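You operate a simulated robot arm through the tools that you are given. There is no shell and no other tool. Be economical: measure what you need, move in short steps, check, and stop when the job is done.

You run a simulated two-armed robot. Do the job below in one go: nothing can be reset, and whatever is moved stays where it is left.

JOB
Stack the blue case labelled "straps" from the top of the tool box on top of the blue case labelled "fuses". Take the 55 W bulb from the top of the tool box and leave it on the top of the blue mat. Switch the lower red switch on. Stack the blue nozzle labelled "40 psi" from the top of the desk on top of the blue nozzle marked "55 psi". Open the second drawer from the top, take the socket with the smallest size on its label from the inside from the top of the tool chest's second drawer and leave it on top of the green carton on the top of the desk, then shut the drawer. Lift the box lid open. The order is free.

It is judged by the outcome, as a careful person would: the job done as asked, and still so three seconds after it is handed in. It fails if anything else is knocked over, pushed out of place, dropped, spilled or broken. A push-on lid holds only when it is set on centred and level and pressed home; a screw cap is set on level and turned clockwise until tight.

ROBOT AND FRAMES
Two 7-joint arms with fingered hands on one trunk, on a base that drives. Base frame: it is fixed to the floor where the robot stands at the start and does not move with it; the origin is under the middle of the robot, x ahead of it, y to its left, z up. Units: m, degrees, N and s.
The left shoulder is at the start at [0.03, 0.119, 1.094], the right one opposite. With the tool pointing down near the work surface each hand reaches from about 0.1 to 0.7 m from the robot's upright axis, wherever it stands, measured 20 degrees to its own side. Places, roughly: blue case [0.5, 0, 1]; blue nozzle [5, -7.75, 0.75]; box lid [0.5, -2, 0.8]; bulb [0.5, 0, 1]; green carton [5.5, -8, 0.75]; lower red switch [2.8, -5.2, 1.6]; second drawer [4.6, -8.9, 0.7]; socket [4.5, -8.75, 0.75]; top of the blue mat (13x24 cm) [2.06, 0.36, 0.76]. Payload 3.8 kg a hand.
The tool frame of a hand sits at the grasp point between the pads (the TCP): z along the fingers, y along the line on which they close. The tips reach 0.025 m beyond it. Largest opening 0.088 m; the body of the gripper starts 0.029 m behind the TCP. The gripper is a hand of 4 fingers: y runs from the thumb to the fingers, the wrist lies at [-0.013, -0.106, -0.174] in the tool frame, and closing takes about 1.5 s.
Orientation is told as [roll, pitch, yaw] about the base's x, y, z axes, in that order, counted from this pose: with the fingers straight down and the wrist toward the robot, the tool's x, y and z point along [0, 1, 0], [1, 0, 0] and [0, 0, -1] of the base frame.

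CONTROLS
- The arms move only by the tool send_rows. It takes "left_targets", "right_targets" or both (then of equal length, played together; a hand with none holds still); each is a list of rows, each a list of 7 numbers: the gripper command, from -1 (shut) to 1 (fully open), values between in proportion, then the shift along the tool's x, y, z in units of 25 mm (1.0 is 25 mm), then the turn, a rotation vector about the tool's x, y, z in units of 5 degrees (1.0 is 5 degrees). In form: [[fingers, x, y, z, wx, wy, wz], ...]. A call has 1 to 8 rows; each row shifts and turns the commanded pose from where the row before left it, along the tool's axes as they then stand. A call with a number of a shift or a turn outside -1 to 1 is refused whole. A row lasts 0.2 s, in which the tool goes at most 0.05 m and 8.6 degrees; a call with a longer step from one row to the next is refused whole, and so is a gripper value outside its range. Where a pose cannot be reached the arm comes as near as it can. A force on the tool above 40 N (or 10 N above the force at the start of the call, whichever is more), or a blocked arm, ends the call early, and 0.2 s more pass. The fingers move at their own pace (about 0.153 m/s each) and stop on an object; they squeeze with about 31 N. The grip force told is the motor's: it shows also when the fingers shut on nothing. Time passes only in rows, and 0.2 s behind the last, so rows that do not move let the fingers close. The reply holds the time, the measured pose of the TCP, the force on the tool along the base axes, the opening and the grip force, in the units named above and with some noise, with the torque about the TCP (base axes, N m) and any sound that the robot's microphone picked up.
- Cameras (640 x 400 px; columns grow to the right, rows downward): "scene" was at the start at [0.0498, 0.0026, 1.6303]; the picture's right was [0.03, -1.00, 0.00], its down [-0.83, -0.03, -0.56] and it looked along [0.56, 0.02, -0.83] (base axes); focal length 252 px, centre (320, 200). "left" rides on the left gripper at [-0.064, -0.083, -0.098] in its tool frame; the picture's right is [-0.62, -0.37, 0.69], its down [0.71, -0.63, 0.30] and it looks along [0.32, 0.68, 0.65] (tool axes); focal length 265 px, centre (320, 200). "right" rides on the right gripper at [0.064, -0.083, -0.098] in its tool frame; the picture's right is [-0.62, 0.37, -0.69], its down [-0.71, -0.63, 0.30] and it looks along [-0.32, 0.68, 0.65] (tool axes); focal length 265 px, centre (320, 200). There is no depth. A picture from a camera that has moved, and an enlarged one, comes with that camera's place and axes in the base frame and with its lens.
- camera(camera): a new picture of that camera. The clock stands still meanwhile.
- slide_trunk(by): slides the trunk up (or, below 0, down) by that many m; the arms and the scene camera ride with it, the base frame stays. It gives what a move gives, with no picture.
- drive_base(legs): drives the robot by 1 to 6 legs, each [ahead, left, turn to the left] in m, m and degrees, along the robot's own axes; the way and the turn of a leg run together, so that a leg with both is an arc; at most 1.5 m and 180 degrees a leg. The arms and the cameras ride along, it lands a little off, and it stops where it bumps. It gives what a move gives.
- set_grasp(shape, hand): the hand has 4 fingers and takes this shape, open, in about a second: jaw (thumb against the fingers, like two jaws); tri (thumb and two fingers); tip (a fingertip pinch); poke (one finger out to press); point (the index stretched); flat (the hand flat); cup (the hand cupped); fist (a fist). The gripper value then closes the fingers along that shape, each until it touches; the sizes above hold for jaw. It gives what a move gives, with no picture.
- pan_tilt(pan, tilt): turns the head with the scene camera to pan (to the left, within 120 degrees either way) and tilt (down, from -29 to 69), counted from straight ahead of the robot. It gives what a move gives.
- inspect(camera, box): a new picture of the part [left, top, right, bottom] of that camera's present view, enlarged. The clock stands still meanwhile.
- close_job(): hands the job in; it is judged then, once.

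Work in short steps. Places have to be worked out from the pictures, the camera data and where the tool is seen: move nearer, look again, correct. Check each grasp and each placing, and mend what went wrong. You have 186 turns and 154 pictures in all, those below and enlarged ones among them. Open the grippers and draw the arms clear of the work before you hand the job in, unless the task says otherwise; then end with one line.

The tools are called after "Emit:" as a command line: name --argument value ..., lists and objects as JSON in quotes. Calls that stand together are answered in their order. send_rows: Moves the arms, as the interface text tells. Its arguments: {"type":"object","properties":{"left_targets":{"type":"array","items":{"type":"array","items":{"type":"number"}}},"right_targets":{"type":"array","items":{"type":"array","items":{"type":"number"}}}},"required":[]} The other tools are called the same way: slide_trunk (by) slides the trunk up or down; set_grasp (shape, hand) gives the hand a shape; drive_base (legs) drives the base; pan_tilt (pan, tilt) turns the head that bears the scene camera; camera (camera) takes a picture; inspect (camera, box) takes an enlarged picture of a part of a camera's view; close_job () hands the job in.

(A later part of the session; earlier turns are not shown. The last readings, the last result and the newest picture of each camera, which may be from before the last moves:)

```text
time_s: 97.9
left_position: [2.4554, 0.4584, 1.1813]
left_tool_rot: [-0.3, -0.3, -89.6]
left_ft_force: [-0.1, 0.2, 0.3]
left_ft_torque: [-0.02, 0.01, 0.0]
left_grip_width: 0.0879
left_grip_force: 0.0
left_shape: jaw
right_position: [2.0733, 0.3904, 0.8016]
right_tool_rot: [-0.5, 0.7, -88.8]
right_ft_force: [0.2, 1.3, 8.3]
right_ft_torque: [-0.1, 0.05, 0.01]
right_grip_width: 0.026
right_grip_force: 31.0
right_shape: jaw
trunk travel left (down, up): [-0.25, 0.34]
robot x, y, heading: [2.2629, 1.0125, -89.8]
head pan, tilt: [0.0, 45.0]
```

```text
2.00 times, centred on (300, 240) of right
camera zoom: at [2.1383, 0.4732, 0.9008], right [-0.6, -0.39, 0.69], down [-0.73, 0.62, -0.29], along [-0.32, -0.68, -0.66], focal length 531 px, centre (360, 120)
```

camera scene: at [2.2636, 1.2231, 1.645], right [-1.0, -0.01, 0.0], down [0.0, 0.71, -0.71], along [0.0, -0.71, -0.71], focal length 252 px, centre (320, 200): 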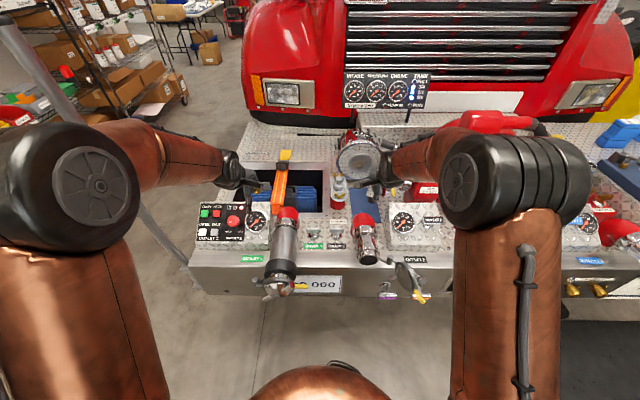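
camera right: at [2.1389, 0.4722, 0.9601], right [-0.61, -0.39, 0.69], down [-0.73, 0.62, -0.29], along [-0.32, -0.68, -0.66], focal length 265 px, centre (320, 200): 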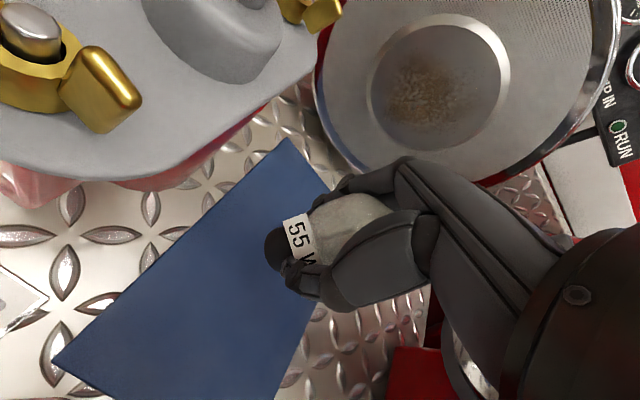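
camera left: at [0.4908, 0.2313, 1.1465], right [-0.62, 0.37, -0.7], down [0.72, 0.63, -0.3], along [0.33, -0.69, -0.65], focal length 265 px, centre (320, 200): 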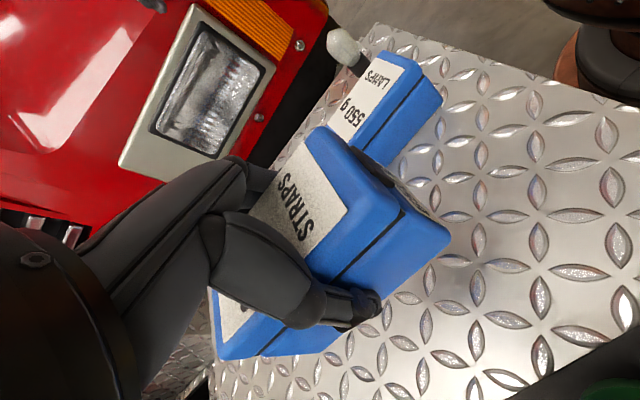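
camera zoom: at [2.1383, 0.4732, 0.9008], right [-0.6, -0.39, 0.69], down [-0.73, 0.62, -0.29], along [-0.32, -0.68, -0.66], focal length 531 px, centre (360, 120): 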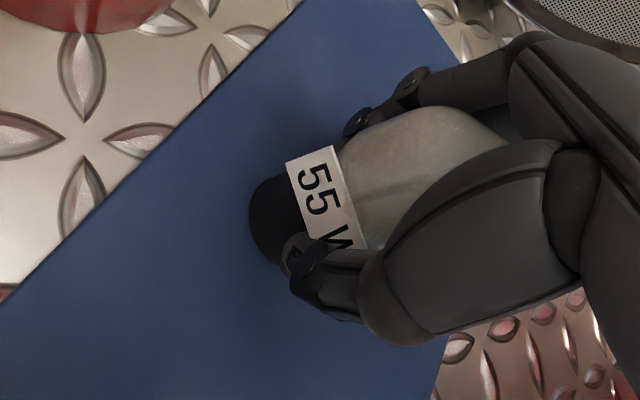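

Contact (8 N). I release gently and lift.

Emit:
send_rows --right_targets '[[-0.3, 0, 0, 0, 0, 0, 0], [-0.2, 0, 0, 0, 0, 0, 0], [0, 0, 0, 0, 0, 0, 0], [0.4, 0, 0, 0, 0, 0, 0], [1, 0, 0, 0, 0, 0, 0], [1, 0, 0, 0, 0, 0, 0], [1, 0, 0, -0.4, 0, 0, 0], [1, 0, 0, -1, 0, 0, 0]]'

Emit:
camera --camera "right"

```text
time_s: 99.7
left_position: [2.4565, 0.4578, 1.1804]
left_tool_rot: [-0.3, -0.4, -89.7]
left_ft_force: [0.5, 0.2, -0.2]
left_ft_torque: [0.0, -0.01, 0.01]
left_grip_width: 0.0879
left_grip_force: 0.0
left_shape: jaw
right_position: [2.0742, 0.3912, 0.8361]
right_tool_rot: [-0.5, 0.9, -88.9]
right_ft_force: [0.3, 0.1, 0.1]
right_ft_torque: [0.01, 0.0, 0.0]
right_grip_width: 0.0879
right_grip_force: 0.0
right_shape: jaw
trunk travel left (down, up): [-0.25, 0.34]
robot x, y, heading: [2.2668, 1.012, -89.7]
head pan, tilt: [0.0, 45.0]
```

```text
100 pictures are left
camera right: at [2.138, 0.4734, 0.9351], right [-0.6, -0.39, 0.69], down [-0.73, 0.62, -0.29], along [-0.32, -0.68, -0.66], focal length 265 px, centre (320, 200)
```

right: 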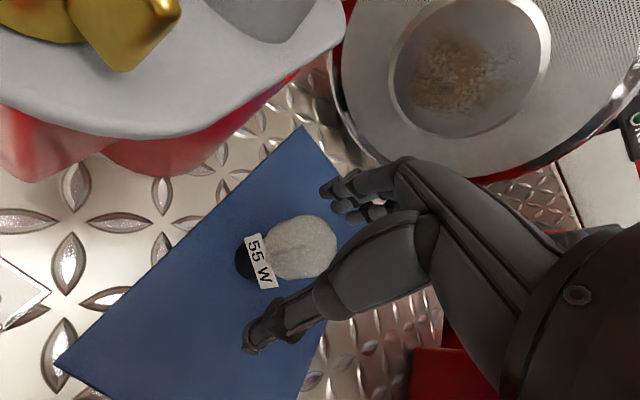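

The bulb stands on the mat. I lift the hand clear, pull hands into a compact pose, and back off.

Emit:
send_rows --right_targets '[[1, 0, 0, -1, 0, 0, 0], [1, 0, 0, -1, 0, 0, 0], [1, 0, 0, -1, 0, 0, 0], [1, 0, 0, -1, 0, 0, 0], [1, 0, 0, -1, 0, 0, 0], [1, 0, 0, -1, 0, 0, 0], [1, 0, 0, -1, 0, 0, 0], [1, 0, 0, -1, 0, 0, 0]]'

Emit:
send_rows --right_targets '[[1, 0, 0, -1, 0, 0, 0], [1, 0, 0, -1, 0, 0, 0], [1, 0, 0, -1, 0, 0, 0], [1, 0, 0, -1, 0, 0, 0]]'

Emit:
drive_base --legs '[[-0.6, 0, 0], [0, -1.3, 0], [0, -1.3, 0]]'

Emit:
camera --camera "scene"

```text
time_s: 101.5
left_position: [2.4553, 0.4586, 1.1806]
left_tool_rot: [-0.3, -0.4, -89.7]
left_ft_force: [0.0, 0.0, -0.6]
left_ft_torque: [-0.06, -0.02, 0.01]
left_grip_width: 0.0878
left_grip_force: 0.0
left_shape: jaw
right_position: [2.0772, 0.3876, 1.0375]
right_tool_rot: [-0.6, 1.0, -88.8]
right_ft_force: [-0.3, -0.1, -0.7]
right_ft_torque: [0.01, 0.02, 0.0]
right_grip_width: 0.0879
right_grip_force: 0.0
right_shape: jaw
trunk travel left (down, up): [-0.25, 0.34]
robot x, y, heading: [2.2673, 1.0118, -89.9]
head pan, tilt: [0.0, 45.0]
```

```text
time_s: 102.5
left_position: [2.4558, 0.4574, 1.181]
left_tool_rot: [-0.3, -0.4, -89.8]
left_ft_force: [0.5, -0.6, -0.1]
left_ft_torque: [0.0, 0.0, -0.01]
left_grip_width: 0.088
left_grip_force: 0.0
left_shape: jaw
right_position: [2.0779, 0.3862, 1.1366]
right_tool_rot: [-0.6, 1.0, -88.9]
right_ft_force: [0.2, -0.2, 0.4]
right_ft_torque: [-0.03, -0.04, -0.01]
right_grip_width: 0.0878
right_grip_force: 0.1
right_shape: jaw
trunk travel left (down, up): [-0.25, 0.34]
robot x, y, heading: [2.2644, 1.0104, -89.4]
head pan, tilt: [0.0, 45.0]
```

```text
time_s: 118.1
left_position: [-0.1579, 1.0249, 1.1807]
left_tool_rot: [-0.2, -0.4, -90.0]
left_ft_force: [1.0, -0.6, -1.2]
left_ft_torque: [-0.03, 0.01, -0.02]
left_grip_width: 0.088
left_grip_force: 0.0
left_shape: jaw
right_position: [-0.5351, 0.953, 1.1362]
right_tool_rot: [-0.6, 0.9, -89.1]
right_ft_force: [0.0, -0.1, 0.7]
right_ft_torque: [0.01, 0.0, 0.04]
right_grip_width: 0.0881
right_grip_force: 0.1
right_shape: jaw
trunk travel left (down, up): [-0.25, 0.34]
robot x, y, heading: [-0.3453, 1.5795, -90.1]
head pan, tilt: [0.0, 45.0]
```

```text
99 pictures are left
camera scene: at [-0.345, 1.5165, 1.645], right [-1.0, 0.0, 0.0], down [0.0, 0.71, -0.71], along [0.0, -0.71, -0.71], focal length 252 px, centre (320, 200)
```

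scene: 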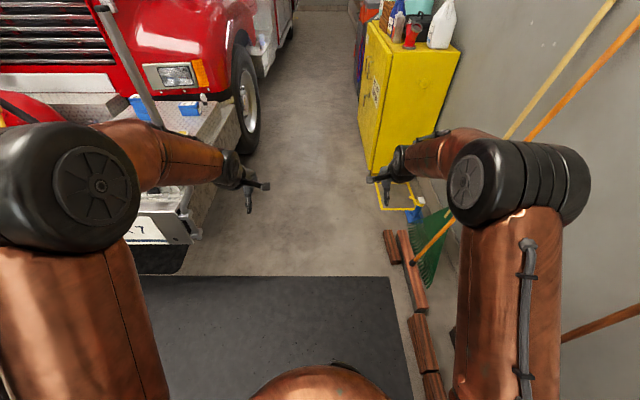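

The corridor ahead between truck and yellow cabinet is clear, roughly centred on me. I extend the arms forward to narrow the elbows and drive ahead.

Emit:
send_rows --left_targets '[[1, 0, 1, 0, 0, 0, 0], [1, 0, 1, 0, 0, 0, 0], [1, 0, 1, 0, 0, 0, 0], [1, 0, 1, 0, 0, 0, 0]]' --right_targets '[[1, 0, 0.7, 0, 0, 0, 0], [1, 0, 0.7, 0, 0, 0, 0], [1, 0, 0.7, 0, 0, 0, 0], [1, 0, 0.7, 0, 0, 0, 0]]'

Emit:
drive_base --legs '[[1.4, 0, 0], [0.9, 0, 0]]'

Emit:
pan_tilt --pan 40 --tilt 35

Emit:
camera --camera "scene"

```text
time_s: 119.1
left_position: [-0.1574, 0.9231, 1.1777]
left_tool_rot: [-0.3, -0.2, -90.0]
left_ft_force: [-0.6, -0.2, 0.2]
left_ft_torque: [0.0, 0.03, -0.04]
left_grip_width: 0.088
left_grip_force: 0.0
left_shape: jaw
right_position: [-0.5343, 0.8814, 1.135]
right_tool_rot: [-0.6, 1.2, -89.2]
right_ft_force: [-0.2, -0.1, 0.1]
right_ft_torque: [0.03, -0.01, -0.03]
right_grip_width: 0.0878
right_grip_force: 0.0
right_shape: jaw
trunk travel left (down, up): [-0.25, 0.34]
robot x, y, heading: [-0.342, 1.5767, -90.0]
head pan, tilt: [0.0, 45.0]
```

```text
time_s: 130.4
left_position: [-0.09, -1.3639, 1.178]
left_tool_rot: [-0.3, -0.3, -88.7]
left_ft_force: [1.2, -0.6, 0.7]
left_ft_torque: [0.0, -0.02, 0.0]
left_grip_width: 0.0879
left_grip_force: 0.0
left_shape: jaw
right_position: [-0.4666, -1.4124, 1.135]
right_tool_rot: [-0.6, 1.0, -87.7]
right_ft_force: [0.8, -0.8, 0.3]
right_ft_torque: [-0.02, 0.01, 0.0]
right_grip_width: 0.0881
right_grip_force: 0.1
right_shape: jaw
trunk travel left (down, up): [-0.25, 0.34]
robot x, y, heading: [-0.2934, -0.7123, -88.5]
head pan, tilt: [0.0, 45.0]
```

```text
time_s: 131.5
left_position: [-0.0907, -1.3624, 1.1791]
left_tool_rot: [-0.3, -0.2, -88.7]
left_ft_force: [0.0, 0.5, 0.1]
left_ft_torque: [0.02, -0.03, -0.01]
left_grip_width: 0.088
left_grip_force: 0.0
left_shape: jaw
right_position: [-0.4658, -1.412, 1.1356]
right_tool_rot: [-0.6, 0.9, -87.9]
right_ft_force: [0.2, -0.5, 0.3]
right_ft_torque: [-0.01, 0.01, -0.02]
right_grip_width: 0.0877
right_grip_force: 0.1
right_shape: jaw
trunk travel left (down, up): [-0.25, 0.34]
robot x, y, heading: [-0.2899, -0.7156, -88.6]
head pan, tilt: [40.0, 35.0]
```

```text
98 pictures are left
camera scene: at [-0.2354, -0.7603, 1.6598], right [-0.75, -0.66, 0.0], down [-0.38, 0.43, -0.82], along [0.54, -0.61, -0.57], focal length 252 px, centre (320, 200)
```

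scene: 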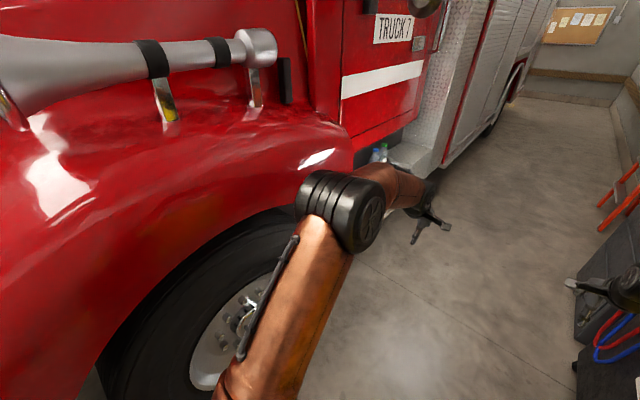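

I shift slightly right, drive on past the wheel, and look at the lid area.

Emit:
drive_base --legs '[[0.6, -0.1, -1.5], [0.55, 0, 0]]'

Emit:
pan_tilt --pan 80 --tilt 40

Emit:
camera --camera "scene"

```text
time_s: 137.7
left_position: [-0.1986, -2.5149, 1.1786]
left_tool_rot: [-0.3, -0.3, -90.2]
left_ft_force: [0.3, 0.1, 1.3]
left_ft_torque: [-0.02, 0.0, 0.02]
left_grip_width: 0.0877
left_grip_force: 0.1
left_shape: jaw
right_position: [-0.575, -2.5545, 1.1354]
right_tool_rot: [-0.6, 0.9, -89.3]
right_ft_force: [0.1, 0.7, -0.1]
right_ft_torque: [-0.01, -0.03, 0.01]
right_grip_width: 0.088
right_grip_force: 0.1
right_shape: jaw
trunk travel left (down, up): [-0.25, 0.34]
robot x, y, heading: [-0.3833, -1.8629, -90.0]
head pan, tilt: [40.0, 35.0]
```

```text
time_s: 138.7
left_position: [-0.1988, -2.5156, 1.1803]
left_tool_rot: [-0.3, -0.3, -90.2]
left_ft_force: [-0.4, -0.1, 0.4]
left_ft_torque: [-0.03, 0.02, -0.02]
left_grip_width: 0.0881
left_grip_force: 0.0
left_shape: jaw
right_position: [-0.5752, -2.5541, 1.1349]
right_tool_rot: [-0.6, 0.9, -89.4]
right_ft_force: [0.7, -0.7, -0.2]
right_ft_torque: [0.0, 0.01, 0.0]
right_grip_width: 0.0882
right_grip_force: 0.1
right_shape: jaw
trunk travel left (down, up): [-0.25, 0.34]
robot x, y, heading: [-0.382, -1.8633, -89.9]
head pan, tilt: [80.0, 40.0]
```

```text
97 pictures are left
camera scene: at [-0.3005, -1.8559, 1.6523], right [-0.18, -0.98, 0.0], down [-0.63, 0.11, -0.77], along [0.75, -0.13, -0.64], focal length 252 px, centre (320, 200)
```

scene: 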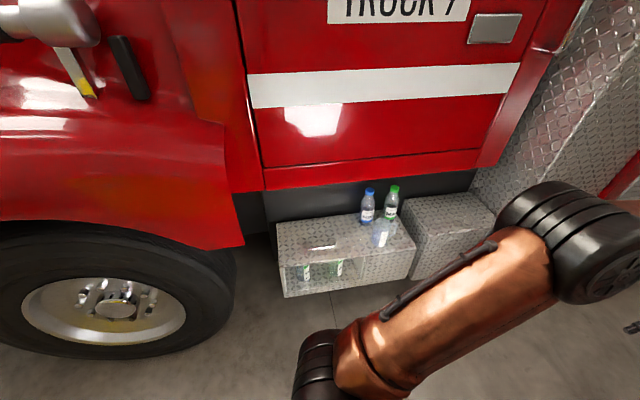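

There's a step box with a lid and a slotted handle. Zooming in.

Emit:
inspect --camera "scene" --box '[250, 160, 510, 310]'

```text
2.46 times, centred on (380, 235) of scene
camera zoom: at [-0.3005, -1.8559, 1.6523], right [-0.18, -0.98, 0.0], down [-0.63, 0.11, -0.77], along [0.75, -0.13, -0.64], focal length 619 px, centre (172, 114)
```

zoom: 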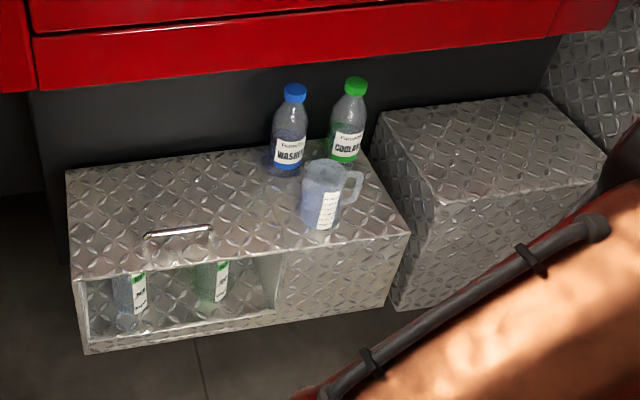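

The lid handle is near (0.38, -1.99, 0.8). I retract the hands and turn to face the box.

Emit:
send_rows --left_targets '[[1, 0, -1, 0, 0, 0, 0], [1, 0, -1, 0, 0, 0, 0], [1, 0, -1, 0, 0, 0, 0], [1, 0, -1, 0, 0, 0, 0], [1, 0, -1, 0, 0, 0, 0], [1, 0, -1, 0, 0, 0, 0], [1, 0, -1, 0, 0, 0, 0]]' --right_targets '[[1, 0, -1, 0, 0, 0, 0], [1, 0, -1, 0, 0, 0, 0], [1, 0, -1, 0, 0, 0, 0], [1, 0, -1, 0, 0, 0, 0], [1, 0, -1, 0, 0, 0, 0], [1, 0, -1, 0, 0, 0, 0], [1, 0, -1, 0, 0, 0, 0]]'

Emit:
drive_base --legs '[[0.1, 0, 45], [0, 0, 45]]'

Emit:
pan_tilt --pan 0 --tilt 45

Emit:
camera --camera "scene"

Emit:
inspect --camera "scene" --box '[240, 140, 460, 280]'

```text
time_s: 140.3
left_position: [-0.1998, -2.3383, 1.1768]
left_tool_rot: [-0.3, -0.5, -90.1]
left_ft_force: [-0.2, 0.3, 1.5]
left_ft_torque: [0.02, -0.01, 0.03]
left_grip_width: 0.0879
left_grip_force: 0.0
left_shape: jaw
right_position: [-0.5766, -2.3787, 1.137]
right_tool_rot: [-0.6, 0.8, -89.3]
right_ft_force: [-0.6, 0.6, 0.0]
right_ft_torque: [-0.04, 0.02, 0.01]
right_grip_width: 0.088
right_grip_force: 0.0
right_shape: jaw
trunk travel left (down, up): [-0.25, 0.34]
robot x, y, heading: [-0.3841, -1.8632, -89.9]
head pan, tilt: [80.0, 40.0]
```

```text
time_s: 144.9
left_position: [0.1323, -1.7595, 1.1759]
left_tool_rot: [-0.3, -0.3, 0.7]
left_ft_force: [0.1, -0.1, 0.2]
left_ft_torque: [-0.02, 0.02, -0.01]
left_grip_width: 0.0877
left_grip_force: 0.1
left_shape: jaw
right_position: [0.1766, -2.1349, 1.139]
right_tool_rot: [-0.6, 1.0, 1.6]
right_ft_force: [-0.3, 0.2, 0.6]
right_ft_torque: [0.03, 0.04, 0.0]
right_grip_width: 0.0879
right_grip_force: 0.0
right_shape: jaw
trunk travel left (down, up): [-0.25, 0.34]
robot x, y, heading: [-0.3452, -1.9494, 0.7]
head pan, tilt: [80.0, 40.0]
```

```text
time_s: 146.4
left_position: [0.1311, -1.7588, 1.1771]
left_tool_rot: [-0.3, -0.4, 0.6]
left_ft_force: [-0.7, 0.2, 0.2]
left_ft_torque: [0.01, 0.01, 0.0]
left_grip_width: 0.0878
left_grip_force: 0.0
left_shape: jaw
right_position: [0.1767, -2.1341, 1.1374]
right_tool_rot: [-0.4, 0.9, 1.6]
right_ft_force: [1.0, -0.3, 0.4]
right_ft_torque: [0.0, 0.01, 0.01]
right_grip_width: 0.0883
right_grip_force: 0.0
right_shape: jaw
trunk travel left (down, up): [-0.25, 0.34]
robot x, y, heading: [-0.3467, -1.9513, 1.2]
head pan, tilt: [0.0, 45.0]
```

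```text
95 pictures are left
camera scene: at [-0.2847, -1.9485, 1.645], right [0.02, -1.0, 0.0], down [-0.71, -0.01, -0.71], along [0.71, 0.01, -0.71], focal length 252 px, centre (320, 200)
```

scene: 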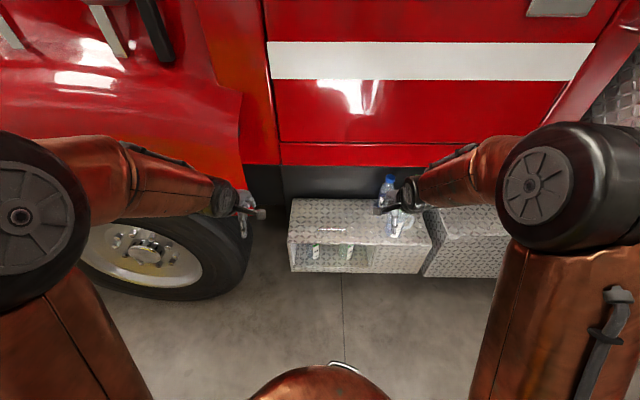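

```text
2.86 times, centred on (350, 210) of scene
camera zoom: at [-0.2847, -1.9485, 1.645], right [0.02, -1.0, 0.0], down [-0.71, -0.01, -0.71], along [0.71, 0.01, -0.71], focal length 719 px, centre (234, 171)
```

zoom: 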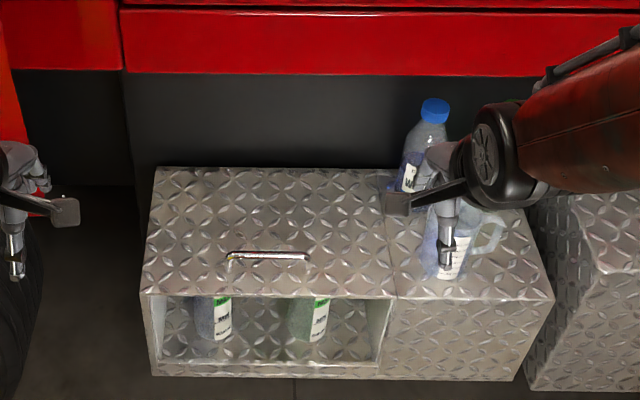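

The lid is the left section: hinge at x≈0.60, front edge x≈0.34, top z≈0.77, with the handle bar along y at (0.385, -1.989, 0.80). I bring the right hand in line, retract the left, and drive nearer.

Emit:
send_rows --left_targets '[[1, 0, -1, 0, 0, 0, 0], [1, 0, -1, 0, 0, 0, 0], [1, 0, -1, 0, 0, 0, 0], [1, 0, -1, 0, 0, 0, 0], [1, 0, -1, 0, 0, 0, 0], [1, 0, 0, 0, 0, 0, 0]]' --right_targets '[[1, 1, 0, 0, 0, 0, 0], [1, 1, 0, 0, 0, 0, 0], [1, 1, 0, 0, 0, 0, 0], [1, 1, 0, 0, 0, 0, 0], [1, 1, 0, 0, 0, 0, 0], [1, 0.8, 0, 0, 0, 0, 0]]'

Emit:
drive_base --legs '[[0.22, 0, 0]]'

Emit:
camera --camera "scene"

Emit:
camera --camera "right"

```text
time_s: 147.8
left_position: [0.0107, -1.7597, 1.1755]
left_tool_rot: [-0.3, -0.2, 0.7]
left_ft_force: [0.1, 0.0, -0.8]
left_ft_torque: [-0.03, 0.03, 0.0]
left_grip_width: 0.0879
left_grip_force: 0.0
left_shape: jaw
left hand out of reach, approached as far as the arm can: row 5
right_position: [0.1729, -1.9892, 1.1366]
right_tool_rot: [-0.6, 1.0, 1.6]
right_ft_force: [-1.1, 0.8, -0.8]
right_ft_torque: [0.04, -0.02, 0.0]
right_grip_width: 0.0878
right_grip_force: 0.2
right_shape: jaw
trunk travel left (down, up): [-0.25, 0.34]
robot x, y, heading: [-0.3454, -1.9495, 0.9]
head pan, tilt: [0.0, 45.0]
```

```text
time_s: 149.5
left_position: [0.2331, -1.7578, 1.1752]
left_tool_rot: [-0.3, -0.1, 0.6]
left_ft_force: [0.2, 0.4, -0.4]
left_ft_torque: [0.01, -0.02, -0.01]
left_grip_width: 0.0877
left_grip_force: 0.1
left_shape: jaw
right_position: [0.3937, -1.9883, 1.1361]
right_tool_rot: [-0.6, 1.0, 1.5]
right_ft_force: [0.5, -0.3, -0.9]
right_ft_torque: [0.02, 0.01, -0.02]
right_grip_width: 0.0879
right_grip_force: 0.1
right_shape: jaw
trunk travel left (down, up): [-0.25, 0.34]
robot x, y, heading: [-0.1253, -1.9471, 0.8]
head pan, tilt: [0.0, 45.0]
```

```text
93 pictures are left
camera scene: at [-0.0632, -1.9455, 1.6449], right [0.01, -1.0, 0.0], down [-0.71, -0.01, -0.71], along [0.71, 0.01, -0.71], focal length 252 px, centre (320, 200)
```

scene: 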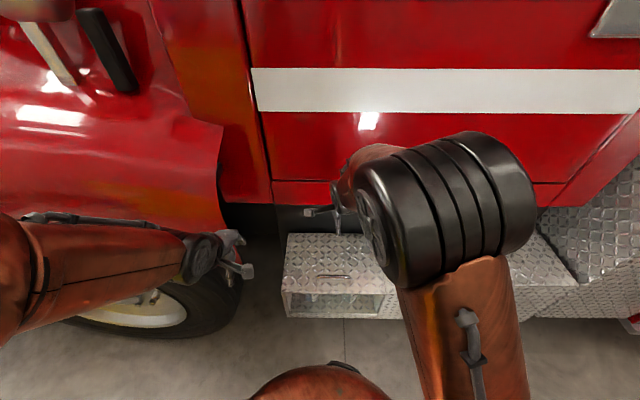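

```text
92 pictures are left
camera right: at [0.3109, -1.9248, 1.2345], right [0.4, -0.6, 0.69], down [-0.62, -0.73, -0.29], along [0.68, -0.31, -0.66], focal length 265 px, centre (320, 200)
```

right: 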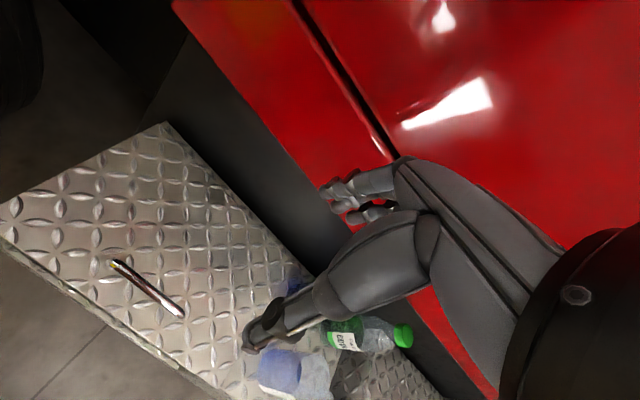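

The handle is at (0.386, -1.982, 0.81). I align and descend to 0.885.

Emit:
send_rows --right_targets '[[1, 0.25, -0.3, 0, 0, 0, 0], [1, 0, 0, 1, 0, 0, 0], [1, 0, 0, 1, 0, 0, 0], [1, 0, 0, 1, 0, 0, 0], [1, 0, 0, 1, 0, 0, 0], [1, 0, 0, 1, 0, 0, 0], [1, 0, 0, 1, 0, 0, 0], [1, 0, 0, 1, 0, 0, 0]]'

Emit:
send_rows --right_targets '[[1, 0, 0, 1, 0, 0, 0], [1, 0, 0, 1, 0, 0, 0], [1, 0, 0, 1, 0, 0, 0]]'

Emit:
camera --camera "right"

Emit:
inspect --camera "scene" --box '[240, 180, 480, 340]'

```text
time_s: 151.3
left_position: [0.233, -1.7578, 1.1754]
left_tool_rot: [-0.3, -0.2, 0.6]
left_ft_force: [-0.1, 0.6, 0.6]
left_ft_torque: [0.05, -0.03, 0.02]
left_grip_width: 0.0881
left_grip_force: 0.1
left_shape: jaw
right_position: [0.3841, -1.9826, 0.9605]
right_tool_rot: [-0.6, 0.9, 1.5]
right_ft_force: [0.0, 0.2, 0.4]
right_ft_torque: [0.0, -0.01, 0.01]
right_grip_width: 0.0881
right_grip_force: 0.1
right_shape: jaw
trunk travel left (down, up): [-0.25, 0.34]
robot x, y, heading: [-0.1236, -1.944, 0.7]
head pan, tilt: [0.0, 45.0]
```

```text
time_s: 152.1
left_position: [0.233, -1.7582, 1.1757]
left_tool_rot: [-0.3, -0.1, 0.6]
left_ft_force: [-0.2, -1.0, -0.1]
left_ft_torque: [0.03, 0.02, -0.02]
left_grip_width: 0.088
left_grip_force: 0.1
left_shape: jaw
right_position: [0.3812, -1.9836, 0.885]
right_tool_rot: [-0.6, 1.0, 1.5]
right_ft_force: [-0.5, -0.8, 0.0]
right_ft_torque: [-0.03, 0.04, 0.0]
right_grip_width: 0.088
right_grip_force: 0.0
right_shape: jaw
trunk travel left (down, up): [-0.25, 0.34]
robot x, y, heading: [-0.1206, -1.947, 0.7]
head pan, tilt: [0.0, 45.0]
```

```text
91 pictures are left
camera right: at [0.2986, -1.9216, 0.9837], right [0.4, -0.6, 0.69], down [-0.62, -0.73, -0.29], along [0.68, -0.31, -0.66], focal length 265 px, centre (320, 200)
```

right: 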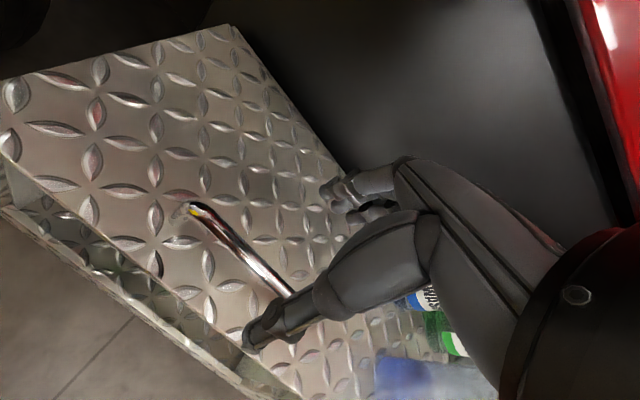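

```text
2.50 times, centred on (360, 260) of scene
camera zoom: at [-0.0637, -1.9456, 1.645], right [0.01, -1.0, 0.0], down [-0.71, -0.01, -0.71], along [0.71, 0.01, -0.71], focal length 629 px, centre (220, 50)
```

zoom: 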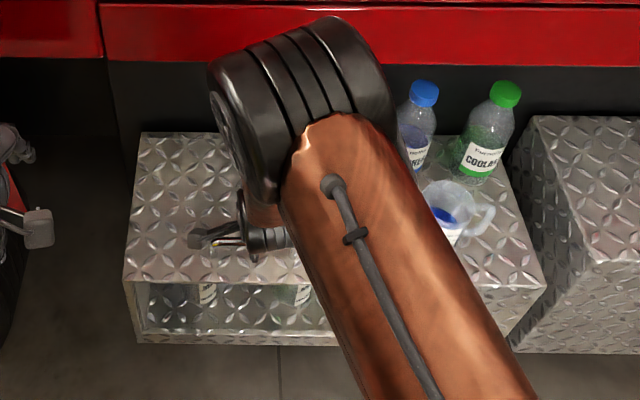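

The bar is aligned under the grip. I descend to about z 0.815 and close.

Emit:
send_rows --right_targets '[[1, 0, 0.1, 1, 0, 0, 0], [1, 0, 0, 1, 0, 0, 0], [1, 0, 0, 0.6, 0, 0, 0], [1, 0, 0, 0, 0, 0, 0]]'

Emit:
send_rows --right_targets '[[-1, 0, 0, 0, 0, 0, 0], [-1, 0, 0, 0, 0, 0, 0], [-1, 0, 0, 0, 0, 0, 0], [-1, 0, 0, 0, 0, 0, 0], [-1, 0, 0, 0, 0, 0, 0], [-1, 0, 0, 0, 0, 0, 0], [-1, 0, 0, 0, 0, 0, 0]]'

Emit:
camera --camera "right"

```text
time_s: 153.1
left_position: [0.2319, -1.7582, 1.1753]
left_tool_rot: [-0.2, -0.2, 0.6]
left_ft_force: [-0.1, -0.6, -0.7]
left_ft_torque: [0.03, -0.01, 0.02]
left_grip_width: 0.0881
left_grip_force: 0.0
left_shape: jaw
right_position: [0.3832, -1.983, 0.8211]
right_tool_rot: [-0.6, 0.9, 1.6]
right_ft_force: [-0.5, 0.5, -0.2]
right_ft_torque: [0.0, -0.01, 0.01]
right_grip_width: 0.088
right_grip_force: 0.0
right_shape: jaw
trunk travel left (down, up): [-0.25, 0.34]
robot x, y, heading: [-0.1237, -1.9458, 0.9]
head pan, tilt: [0.0, 45.0]
```

```text
time_s: 154.7
left_position: [0.2307, -1.7588, 1.1754]
left_tool_rot: [-0.3, -0.2, 0.6]
left_ft_force: [-0.5, -0.2, 0.3]
left_ft_torque: [0.0, -0.03, 0.01]
left_grip_width: 0.0881
left_grip_force: 0.0
left_shape: jaw
right_position: [0.3867, -1.9831, 0.8237]
right_tool_rot: [-0.5, 0.7, 1.5]
right_ft_force: [12.9, -0.8, 13.9]
right_ft_torque: [0.02, -0.47, -0.02]
right_grip_width: 0.0036
right_grip_force: 30.5
right_shape: jaw
trunk travel left (down, up): [-0.25, 0.34]
robot x, y, heading: [-0.1282, -1.948, 0.8]
head pan, tilt: [0.0, 45.0]
```

```text
89 pictures are left
camera right: at [0.3022, -1.921, 0.9211], right [0.39, -0.6, 0.69], down [-0.61, -0.73, -0.29], along [0.68, -0.31, -0.66], focal length 265 px, centre (320, 200)
```

right: 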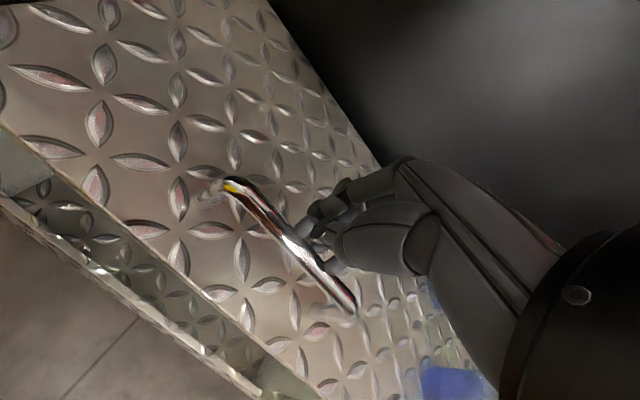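

The fingers closed just above the bar. I reopen, go about 14 mm lower, and retry.

Emit:
send_rows --right_targets '[[1, 0, 0, -0.2, 0, 0, 0], [1, 0, 0, 0, 0, 0, 0], [1, 0, 0, 0, 0, 0, 0], [1, 0, -0.1, 0.4, 0, 0, 0], [1, 0, 0, 0.4, 0, 0, 0], [1, 0, 0, 0, 0, 0, 0]]'

Emit:
camera --camera "right"

```text
time_s: 156.1
left_position: [0.2312, -1.7579, 1.1752]
left_tool_rot: [-0.3, -0.2, 0.6]
left_ft_force: [0.9, -0.6, -0.2]
left_ft_torque: [-0.03, 0.0, 0.0]
left_grip_width: 0.0881
left_grip_force: 0.0
left_shape: jaw
right_position: [0.3805, -1.9832, 0.8064]
right_tool_rot: [-0.5, 0.9, 1.4]
right_ft_force: [0.4, -0.2, 0.3]
right_ft_torque: [-0.01, 0.0, 0.01]
right_grip_width: 0.0876
right_grip_force: 0.1
right_shape: jaw
trunk travel left (down, up): [-0.25, 0.34]
robot x, y, heading: [-0.1264, -1.9454, 0.8]
head pan, tilt: [0.0, 45.0]
```

```text
88 pictures are left
camera right: at [0.2967, -1.9216, 0.9048], right [0.4, -0.6, 0.69], down [-0.62, -0.73, -0.29], along [0.68, -0.31, -0.66], focal length 265 px, centre (320, 200)
```

right: 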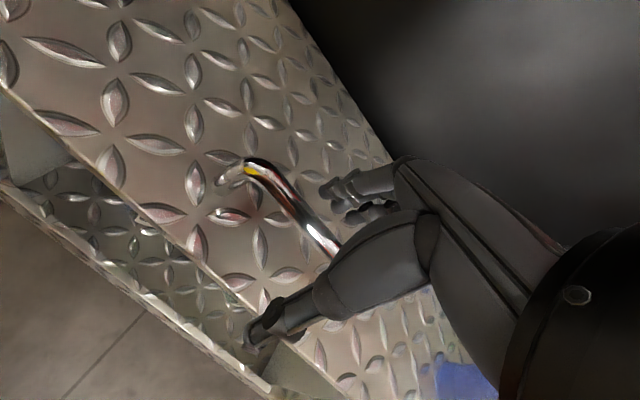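

The bar is near z 0.797. I lower 7 mm more and close.

Emit:
send_rows --right_targets '[[1, 0, 0.2, 0.3, 0, 0, 0], [1, 0, 0, 0, 0, 0, 0], [-1, 0, 0, 0, 0, 0, 0], [-1, 0, 0, 0, 0, 0, 0], [-1, 0, 0, 0, 0, 0, 0], [-1, 0, 0, 0, 0, 0, 0], [-1, 0, 0, 0, 0, 0, 0], [-1, 0, 0, 0, 0, 0, 0]]'

Emit:
camera --camera "right"

```text
time_s: 157.9
left_position: [0.2324, -1.7576, 1.1751]
left_tool_rot: [-0.3, -0.2, 0.6]
left_ft_force: [-0.6, 0.6, 0.1]
left_ft_torque: [-0.01, -0.01, -0.03]
left_grip_width: 0.0878
left_grip_force: 0.0
left_shape: jaw
right_position: [0.3852, -1.9842, 0.7983]
right_tool_rot: [-0.6, 0.9, 1.5]
right_ft_force: [-0.1, 0.0, -4.2]
right_ft_torque: [0.03, -0.05, 0.05]
right_grip_width: 0.0
right_grip_force: 31.0
right_shape: jaw
trunk travel left (down, up): [-0.25, 0.34]
robot x, y, heading: [-0.1212, -1.9482, 1.0]
head pan, tilt: [0.0, 45.0]
```

```text
87 pictures are left
camera right: at [0.3018, -1.9218, 0.8971], right [0.4, -0.6, 0.69], down [-0.62, -0.73, -0.29], along [0.68, -0.31, -0.66], focal length 265 px, centre (320, 200)
```

right: 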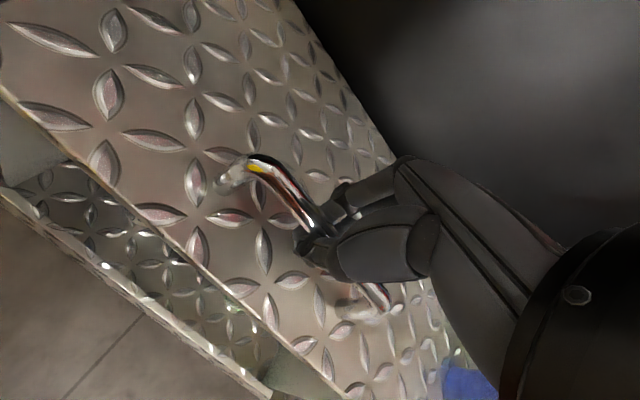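

The fingertips are closed under the bar, so it's hooked. I lift along the hinge arc to about 30°.

Emit:
send_rows --right_targets '[[-1, 0, 0.14, -0.74, 0, 0, 0], [-1, 0, 0.14, -0.74, 0, 0, 0], [-1, 0, 0.27, -0.7, 0, 0, 0], [-1, 0, 0.27, -0.7, 0, 0, 0], [-1, 0, 0.38, -0.64, 0, 0, 0], [-1, 0, 0.38, -0.64, 0, 0, 0]]'

Emit:
camera --camera "right"

Emit:
camera --camera "scene"

```text
time_s: 159.3
left_position: [0.2368, -1.759, 1.173]
left_tool_rot: [-0.2, 0.2, 0.5]
left_ft_force: [-0.5, -0.1, 0.2]
left_ft_torque: [-0.02, 0.0, 0.01]
left_grip_width: 0.0878
left_grip_force: 0.1
left_shape: jaw
right_position: [0.43, -1.9842, 0.9003]
right_tool_rot: [-0.6, 1.2, 1.4]
right_ft_force: [27.2, -4.8, -28.0]
right_ft_torque: [0.13, 0.4, 0.04]
right_grip_width: 0.0
right_grip_force: 30.9
right_shape: jaw
trunk travel left (down, up): [-0.25, 0.34]
robot x, y, heading: [-0.1229, -1.9436, 1.1]
head pan, tilt: [0.0, 45.0]
```

```text
86 pictures are left
camera right: at [0.3481, -1.9213, 0.9976], right [0.4, -0.6, 0.69], down [-0.62, -0.73, -0.28], along [0.68, -0.31, -0.67], focal length 265 px, centre (320, 200)
```

right: 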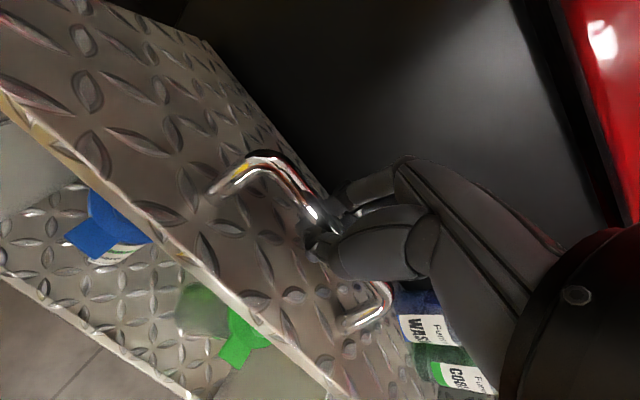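

```text
85 pictures are left
camera scene: at [-0.056, -1.9466, 1.6444], right [0.01, -1.0, 0.0], down [-0.71, -0.01, -0.7], along [0.7, 0.01, -0.71], focal length 252 px, centre (320, 200)
```

scene: 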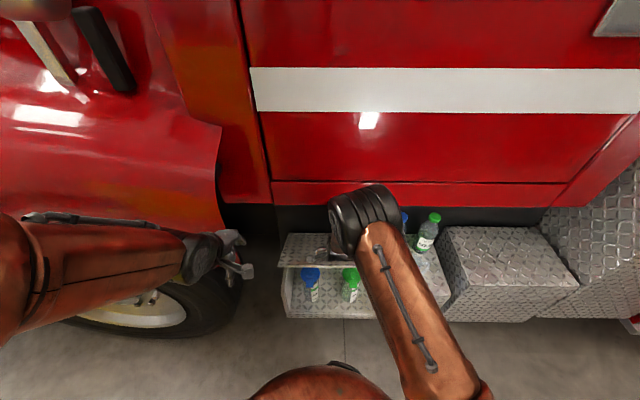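

It lifts, about 30°, with radial strain. I relax the hand toward the hinge and read the force.

Emit:
send_rows --right_targets '[[-1, 0, 0.3, 0.15, 0, 0, 0], [-1, 0, 0, 0, 0, 0, 0]]'

```text
time_s: 159.9
left_position: [0.2311, -1.7587, 1.1765]
left_tool_rot: [-0.2, -0.2, 0.6]
left_ft_force: [0.5, 0.2, -0.4]
left_ft_torque: [0.0, -0.01, -0.04]
left_grip_width: 0.0878
left_grip_force: 0.0
left_shape: jaw
right_position: [0.4337, -1.9829, 0.8975]
right_tool_rot: [-0.7, 1.1, 1.4]
right_ft_force: [2.9, -8.5, -5.6]
right_ft_torque: [0.02, 0.11, -0.06]
right_grip_width: 0.0002
right_grip_force: 30.9
right_shape: jaw
trunk travel left (down, up): [-0.25, 0.34]
robot x, y, heading: [-0.1236, -1.9506, 0.8]
head pan, tilt: [0.0, 45.0]
```

The bar is now at (0.434, 0.8975), lid about 34° up. The right hand holds it while the left hand, closed, goes down in front of the lid edge at y≈-1.88. It will then push the edge up and back.

Emit:
send_rows --left_targets '[[-1, -1, 0, 0.5, 0, 0, 0], [-1, -1, 0, 1, 0, 0, 0], [-1, -1, 0, 1, 0, 0, 0], [-1, -1, 0, 1, 0, 0, 0], [-1, -0.9, 0, 1, 0, 0, 0], [-1, 0, 0, 1, 0, 0, 0], [-1, 0, 0, 1, 0, 0, 0], [-1, 0, 0, 1, 0, 0, 0]]'

Emit:
send_rows --left_targets '[[-1, 0, 0, 1, 0, 0, 0], [-1, 0, 0, 1, 0, 0, 0], [-1, 0, 0, 1, 0, 0, 0], [-1, 0, 0, 1, 0, 0, 0], [-1, 0, 0, 1, 0, 0, 0]]'

Emit:
camera --camera "scene"

Emit:
camera --camera "left"

```text
time_s: 161.7
left_position: [0.2453, -1.881, 0.9918]
left_tool_rot: [-0.2, -0.2, 0.6]
left_ft_force: [-0.1, -0.6, 0.7]
left_ft_torque: [0.02, 0.04, -0.01]
left_grip_width: 0.0002
left_grip_force: 31.7
left_shape: jaw
left hand out of reach, approached as far as the arm can: row 1, 2
right_position: [0.4348, -1.9829, 0.898]
right_tool_rot: [-0.5, 0.9, 1.5]
right_ft_force: [2.6, -9.3, -6.1]
right_ft_torque: [0.01, 0.07, -0.04]
right_grip_width: 0.0
right_grip_force: 30.8
right_shape: jaw
trunk travel left (down, up): [-0.25, 0.34]
robot x, y, heading: [-0.1259, -1.9429, 0.9]
head pan, tilt: [0.0, 45.0]
```

```text
time_s: 162.9
left_position: [0.2455, -1.8821, 0.8687]
left_tool_rot: [-0.6, -0.3, 0.8]
left_ft_force: [0.0, 0.0, -0.5]
left_ft_torque: [0.0, 0.02, 0.04]
left_grip_width: 0.0002
left_grip_force: 30.6
left_shape: jaw
right_position: [0.435, -1.9839, 0.896]
right_tool_rot: [-0.5, 1.1, 1.3]
right_ft_force: [0.4, 6.4, -3.3]
right_ft_torque: [0.07, 0.1, 0.12]
right_grip_width: 0.0
right_grip_force: 31.2
right_shape: jaw
trunk travel left (down, up): [-0.25, 0.34]
robot x, y, heading: [-0.1203, -1.9487, 0.8]
head pan, tilt: [0.0, 45.0]
```

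```text
84 pictures are left
camera scene: at [-0.064, -1.9444, 1.6449], right [0.01, -1.0, 0.0], down [-0.71, -0.01, -0.71], along [0.71, 0.01, -0.71], focal length 252 px, centre (320, 200)
```

scene: 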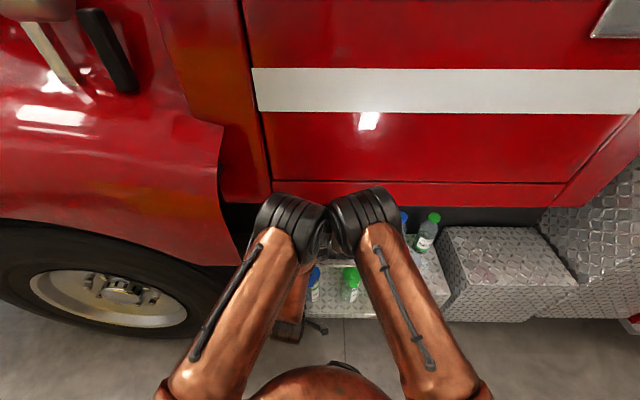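

```text
83 pictures are left
camera left: at [0.1622, -1.948, 0.9674], right [-0.35, -0.63, -0.69], down [-0.64, 0.7, -0.31], along [0.68, 0.33, -0.65], focal length 265 px, centre (320, 200)
```

left: 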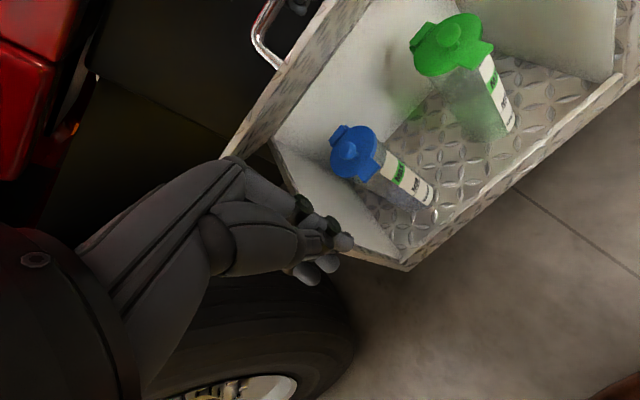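

The left hand is below and in front of the lid edge. I advance it slowly toward the edge, moving slightly left to keep the elbows apart.

Emit:
send_rows --left_targets '[[-1, 0.5, 0.5, 0, 0, 0, 0], [-1, 0.5, 1, 0, 0, 0, 0], [-1, 0, 1, 0, 0, 0, 0], [-1, 0, 1, 0, 0, 0, 0], [-1, 0, 0.5, 0, 0, 0, 0]]'

Emit:
camera --camera "left"

Emit:
camera --camera "right"

```text
time_s: 164.1
left_position: [0.3434, -1.8585, 0.8675]
left_tool_rot: [-0.3, -0.1, 0.7]
left_ft_force: [0.1, -1.1, 0.7]
left_ft_torque: [0.0, 0.0, 0.0]
left_grip_width: 0.0
left_grip_force: 30.5
left_shape: jaw
right_position: [0.434, -1.9838, 0.8988]
right_tool_rot: [-0.6, 1.0, 1.5]
right_ft_force: [4.2, -8.2, -6.1]
right_ft_torque: [0.01, 0.12, -0.08]
right_grip_width: 0.0
right_grip_force: 30.7
right_shape: jaw
trunk travel left (down, up): [-0.25, 0.34]
robot x, y, heading: [-0.1248, -1.9495, 0.8]
head pan, tilt: [0.0, 45.0]
```

```text
82 pictures are left
camera left: at [0.2605, -1.9238, 0.9653], right [-0.36, -0.63, -0.69], down [-0.64, 0.71, -0.31], along [0.68, 0.33, -0.65], focal length 265 px, centre (320, 200)
```

left: 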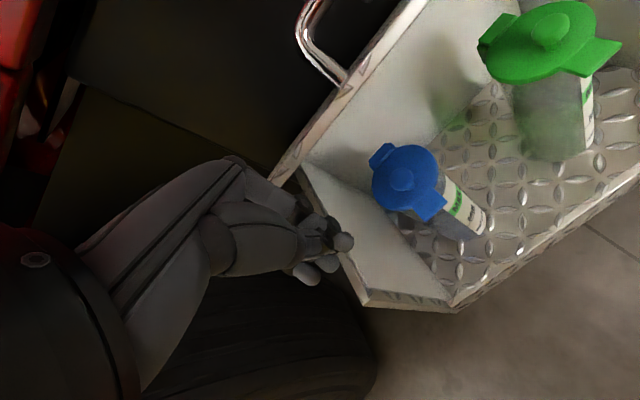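

```text
81 pictures are left
camera right: at [0.3515, -1.9208, 0.9959], right [0.4, -0.6, 0.69], down [-0.62, -0.73, -0.29], along [0.68, -0.31, -0.66], focal length 265 px, centre (320, 200)
```

right: 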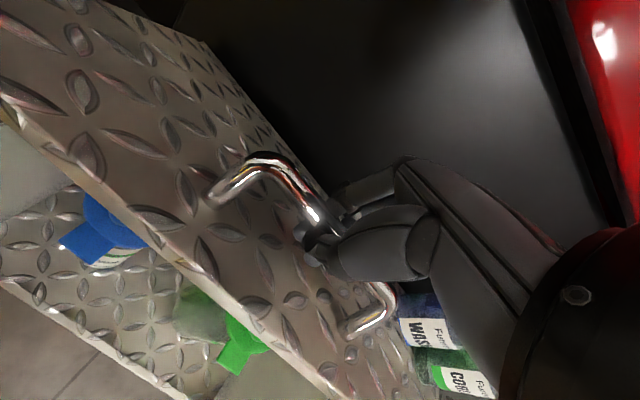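

The left fingers are just before the lid edge. I advance until light contact.

Emit:
send_rows --left_targets '[[-1, 0, 0.6, 0, 0, 0, 0], [-1, 0, 0.4, 0, 0, 0, 0], [-1, 0, 0, 0, 0, 0, 0]]'

```text
time_s: 164.7
left_position: [0.3576, -1.8562, 0.8652]
left_tool_rot: [-0.2, 0.9, 0.5]
left_ft_force: [-20.6, -1.9, 13.7]
left_ft_torque: [0.15, -0.61, 0.2]
left_grip_width: 0.0
left_grip_force: 30.9
left_shape: jaw
right_position: [0.433, -1.9843, 0.8968]
right_tool_rot: [-0.6, 1.0, 1.4]
right_ft_force: [10.1, -1.4, -13.3]
right_ft_torque: [0.05, 0.16, 0.05]
right_grip_width: 0.0
right_grip_force: 30.7
right_shape: jaw
trunk travel left (down, up): [-0.25, 0.34]
robot x, y, heading: [-0.1278, -1.9462, 0.6]
head pan, tilt: [0.0, 45.0]
stopped in row 2 (left hand): the force on the tool passed its limit at 47 N (the readings are from after the stop); the commanded pose is now the measured one
```

Contact was made, but the curled fingers bulge over the edge and catch it. I back off, flatten the left hand, and tilt it forward so the fingers' backs push up and back.

Emit:
send_rows --left_targets '[[-1, 0, -1, 0, 0, 0, 0], [-1, 0, -1, 0, 0, 0, 0], [-1, 0, -1, 0, 0, 0, 0]]'

Emit:
set_grasp --hand "left" --shape "flat"

Emit:
send_rows --left_targets '[[1, 0, 0, 0, -1, 0, 0], [1, 0, 0, 0, -1, 0, 0], [1, 0, 0, 0, -1, 0, 0], [1, 0, 0, 0, -1, 0, 0], [1, 0, 0, 0, -1, 0, 0], [1, 0, 0, 0, -1, 0, 0], [1, 0, 0, 0, -1, 0, 0]]'

Emit:
camera --camera "left"

Emit:
camera --camera "right"

```text
time_s: 165.5
left_position: [0.2864, -1.8574, 0.8663]
left_tool_rot: [-0.2, 0.5, 0.7]
left_ft_force: [-0.4, -0.5, 0.3]
left_ft_torque: [0.0, 0.02, -0.02]
left_grip_width: 0.0
left_grip_force: 30.6
left_shape: jaw
right_position: [0.4366, -1.9845, 0.8964]
right_tool_rot: [-0.6, 0.9, 1.5]
right_ft_force: [0.9, -4.8, -3.5]
right_ft_torque: [0.02, 0.09, -0.02]
right_grip_width: 0.0
right_grip_force: 30.5
right_shape: jaw
trunk travel left (down, up): [-0.25, 0.34]
robot x, y, heading: [-0.1224, -1.9501, 0.8]
head pan, tilt: [0.0, 45.0]
```

```text
time_s: 166.4
left_position: [0.2863, -1.8568, 0.8656]
left_tool_rot: [-0.2, 0.6, 0.7]
left_ft_force: [0.6, 0.5, -0.2]
left_ft_torque: [0.04, 0.0, 0.01]
left_grip_width: 0.0804
left_grip_force: 0.2
left_shape: flat
right_position: [0.435, -1.9828, 0.8974]
right_tool_rot: [-0.6, 0.9, 1.5]
right_ft_force: [1.5, -4.8, -5.0]
right_ft_torque: [0.01, 0.07, 0.0]
right_grip_width: 0.0001
right_grip_force: 31.2
right_shape: jaw
trunk travel left (down, up): [-0.25, 0.34]
robot x, y, heading: [-0.1273, -1.949, 1.0]
head pan, tilt: [0.0, 45.0]
```

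```text
time_s: 168.0
left_position: [0.287, -1.8576, 0.8665]
left_tool_rot: [-0.3, -34.5, 0.8]
left_ft_force: [-1.1, 0.8, 0.3]
left_ft_torque: [0.02, -0.01, 0.0]
left_grip_width: 0.0805
left_grip_force: 0.0
left_shape: flat
right_position: [0.436, -1.9831, 0.8973]
right_tool_rot: [-0.7, 1.0, 1.6]
right_ft_force: [2.7, -5.0, -5.7]
right_ft_torque: [0.02, 0.1, 0.0]
right_grip_width: 0.0
right_grip_force: 31.0
right_shape: jaw
trunk travel left (down, up): [-0.25, 0.34]
robot x, y, heading: [-0.1224, -1.9492, 1.1]
head pan, tilt: [0.0, 45.0]
```

```text
80 pictures are left
camera left: at [0.1624, -1.9237, 0.9001], right [0.1, -0.62, -0.78], down [-0.35, 0.71, -0.61], along [0.93, 0.33, -0.15], focal length 265 px, centre (320, 200)
```

left: 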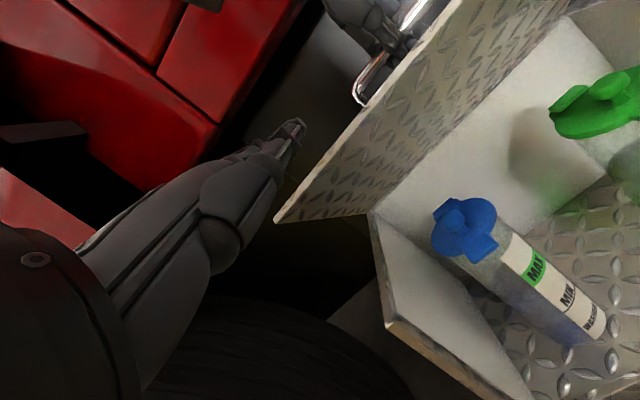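

```text
79 pictures are left
camera right: at [0.3517, -1.9206, 0.9956], right [0.39, -0.6, 0.69], down [-0.62, -0.73, -0.29], along [0.68, -0.31, -0.66], focal length 265 px, centre (320, 200)
```

right: 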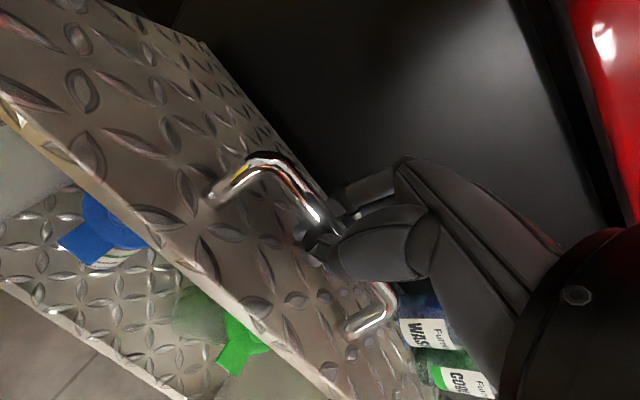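

I now see the lid corner at (0.376, -1.80, 0.884). I lower the left hand to get under the edge, then move toward it.

Emit:
send_rows --left_targets '[[1, 0, -0.4, 0.7, 0, 0, 0], [1, 0, -0.4, 0.7, 0, 0, 0], [1, 0, 0.4, 0.3, 0, 0, 0], [1, 0, 0.4, 0.2, 0, 0, 0], [1, 0, 0, 0, 0, 0, 0]]'

Emit:
camera --camera "left"

```text
time_s: 169.2
left_position: [0.3139, -1.8568, 0.8273]
left_tool_rot: [-0.2, -34.2, 0.7]
left_ft_force: [-1.0, 0.3, -2.5]
left_ft_torque: [-0.03, 0.05, 0.05]
left_grip_width: 0.0807
left_grip_force: 0.1
left_shape: flat
right_position: [0.4358, -1.9832, 0.8971]
right_tool_rot: [-0.6, 0.8, 1.5]
right_ft_force: [5.3, -6.6, -2.5]
right_ft_torque: [-0.03, 0.08, -0.05]
right_grip_width: 0.0
right_grip_force: 30.6
right_shape: jaw
trunk travel left (down, up): [-0.25, 0.34]
robot x, y, heading: [-0.1262, -1.9477, 1.1]
head pan, tilt: [0.0, 45.0]
```

```text
78 pictures are left
camera left: at [0.1904, -1.9237, 0.8604], right [0.09, -0.62, -0.78], down [-0.36, 0.71, -0.61], along [0.93, 0.33, -0.15], focal length 265 px, centre (320, 200)
```

left: 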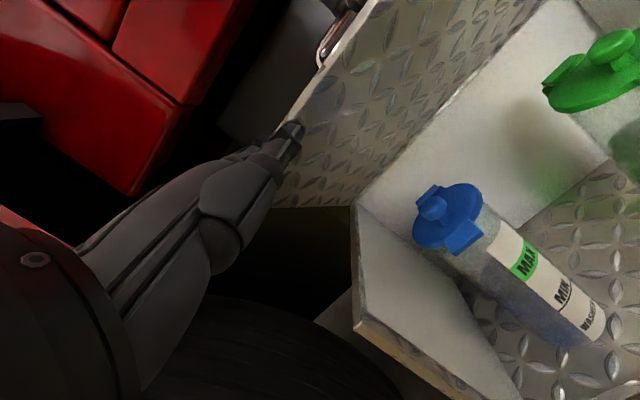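

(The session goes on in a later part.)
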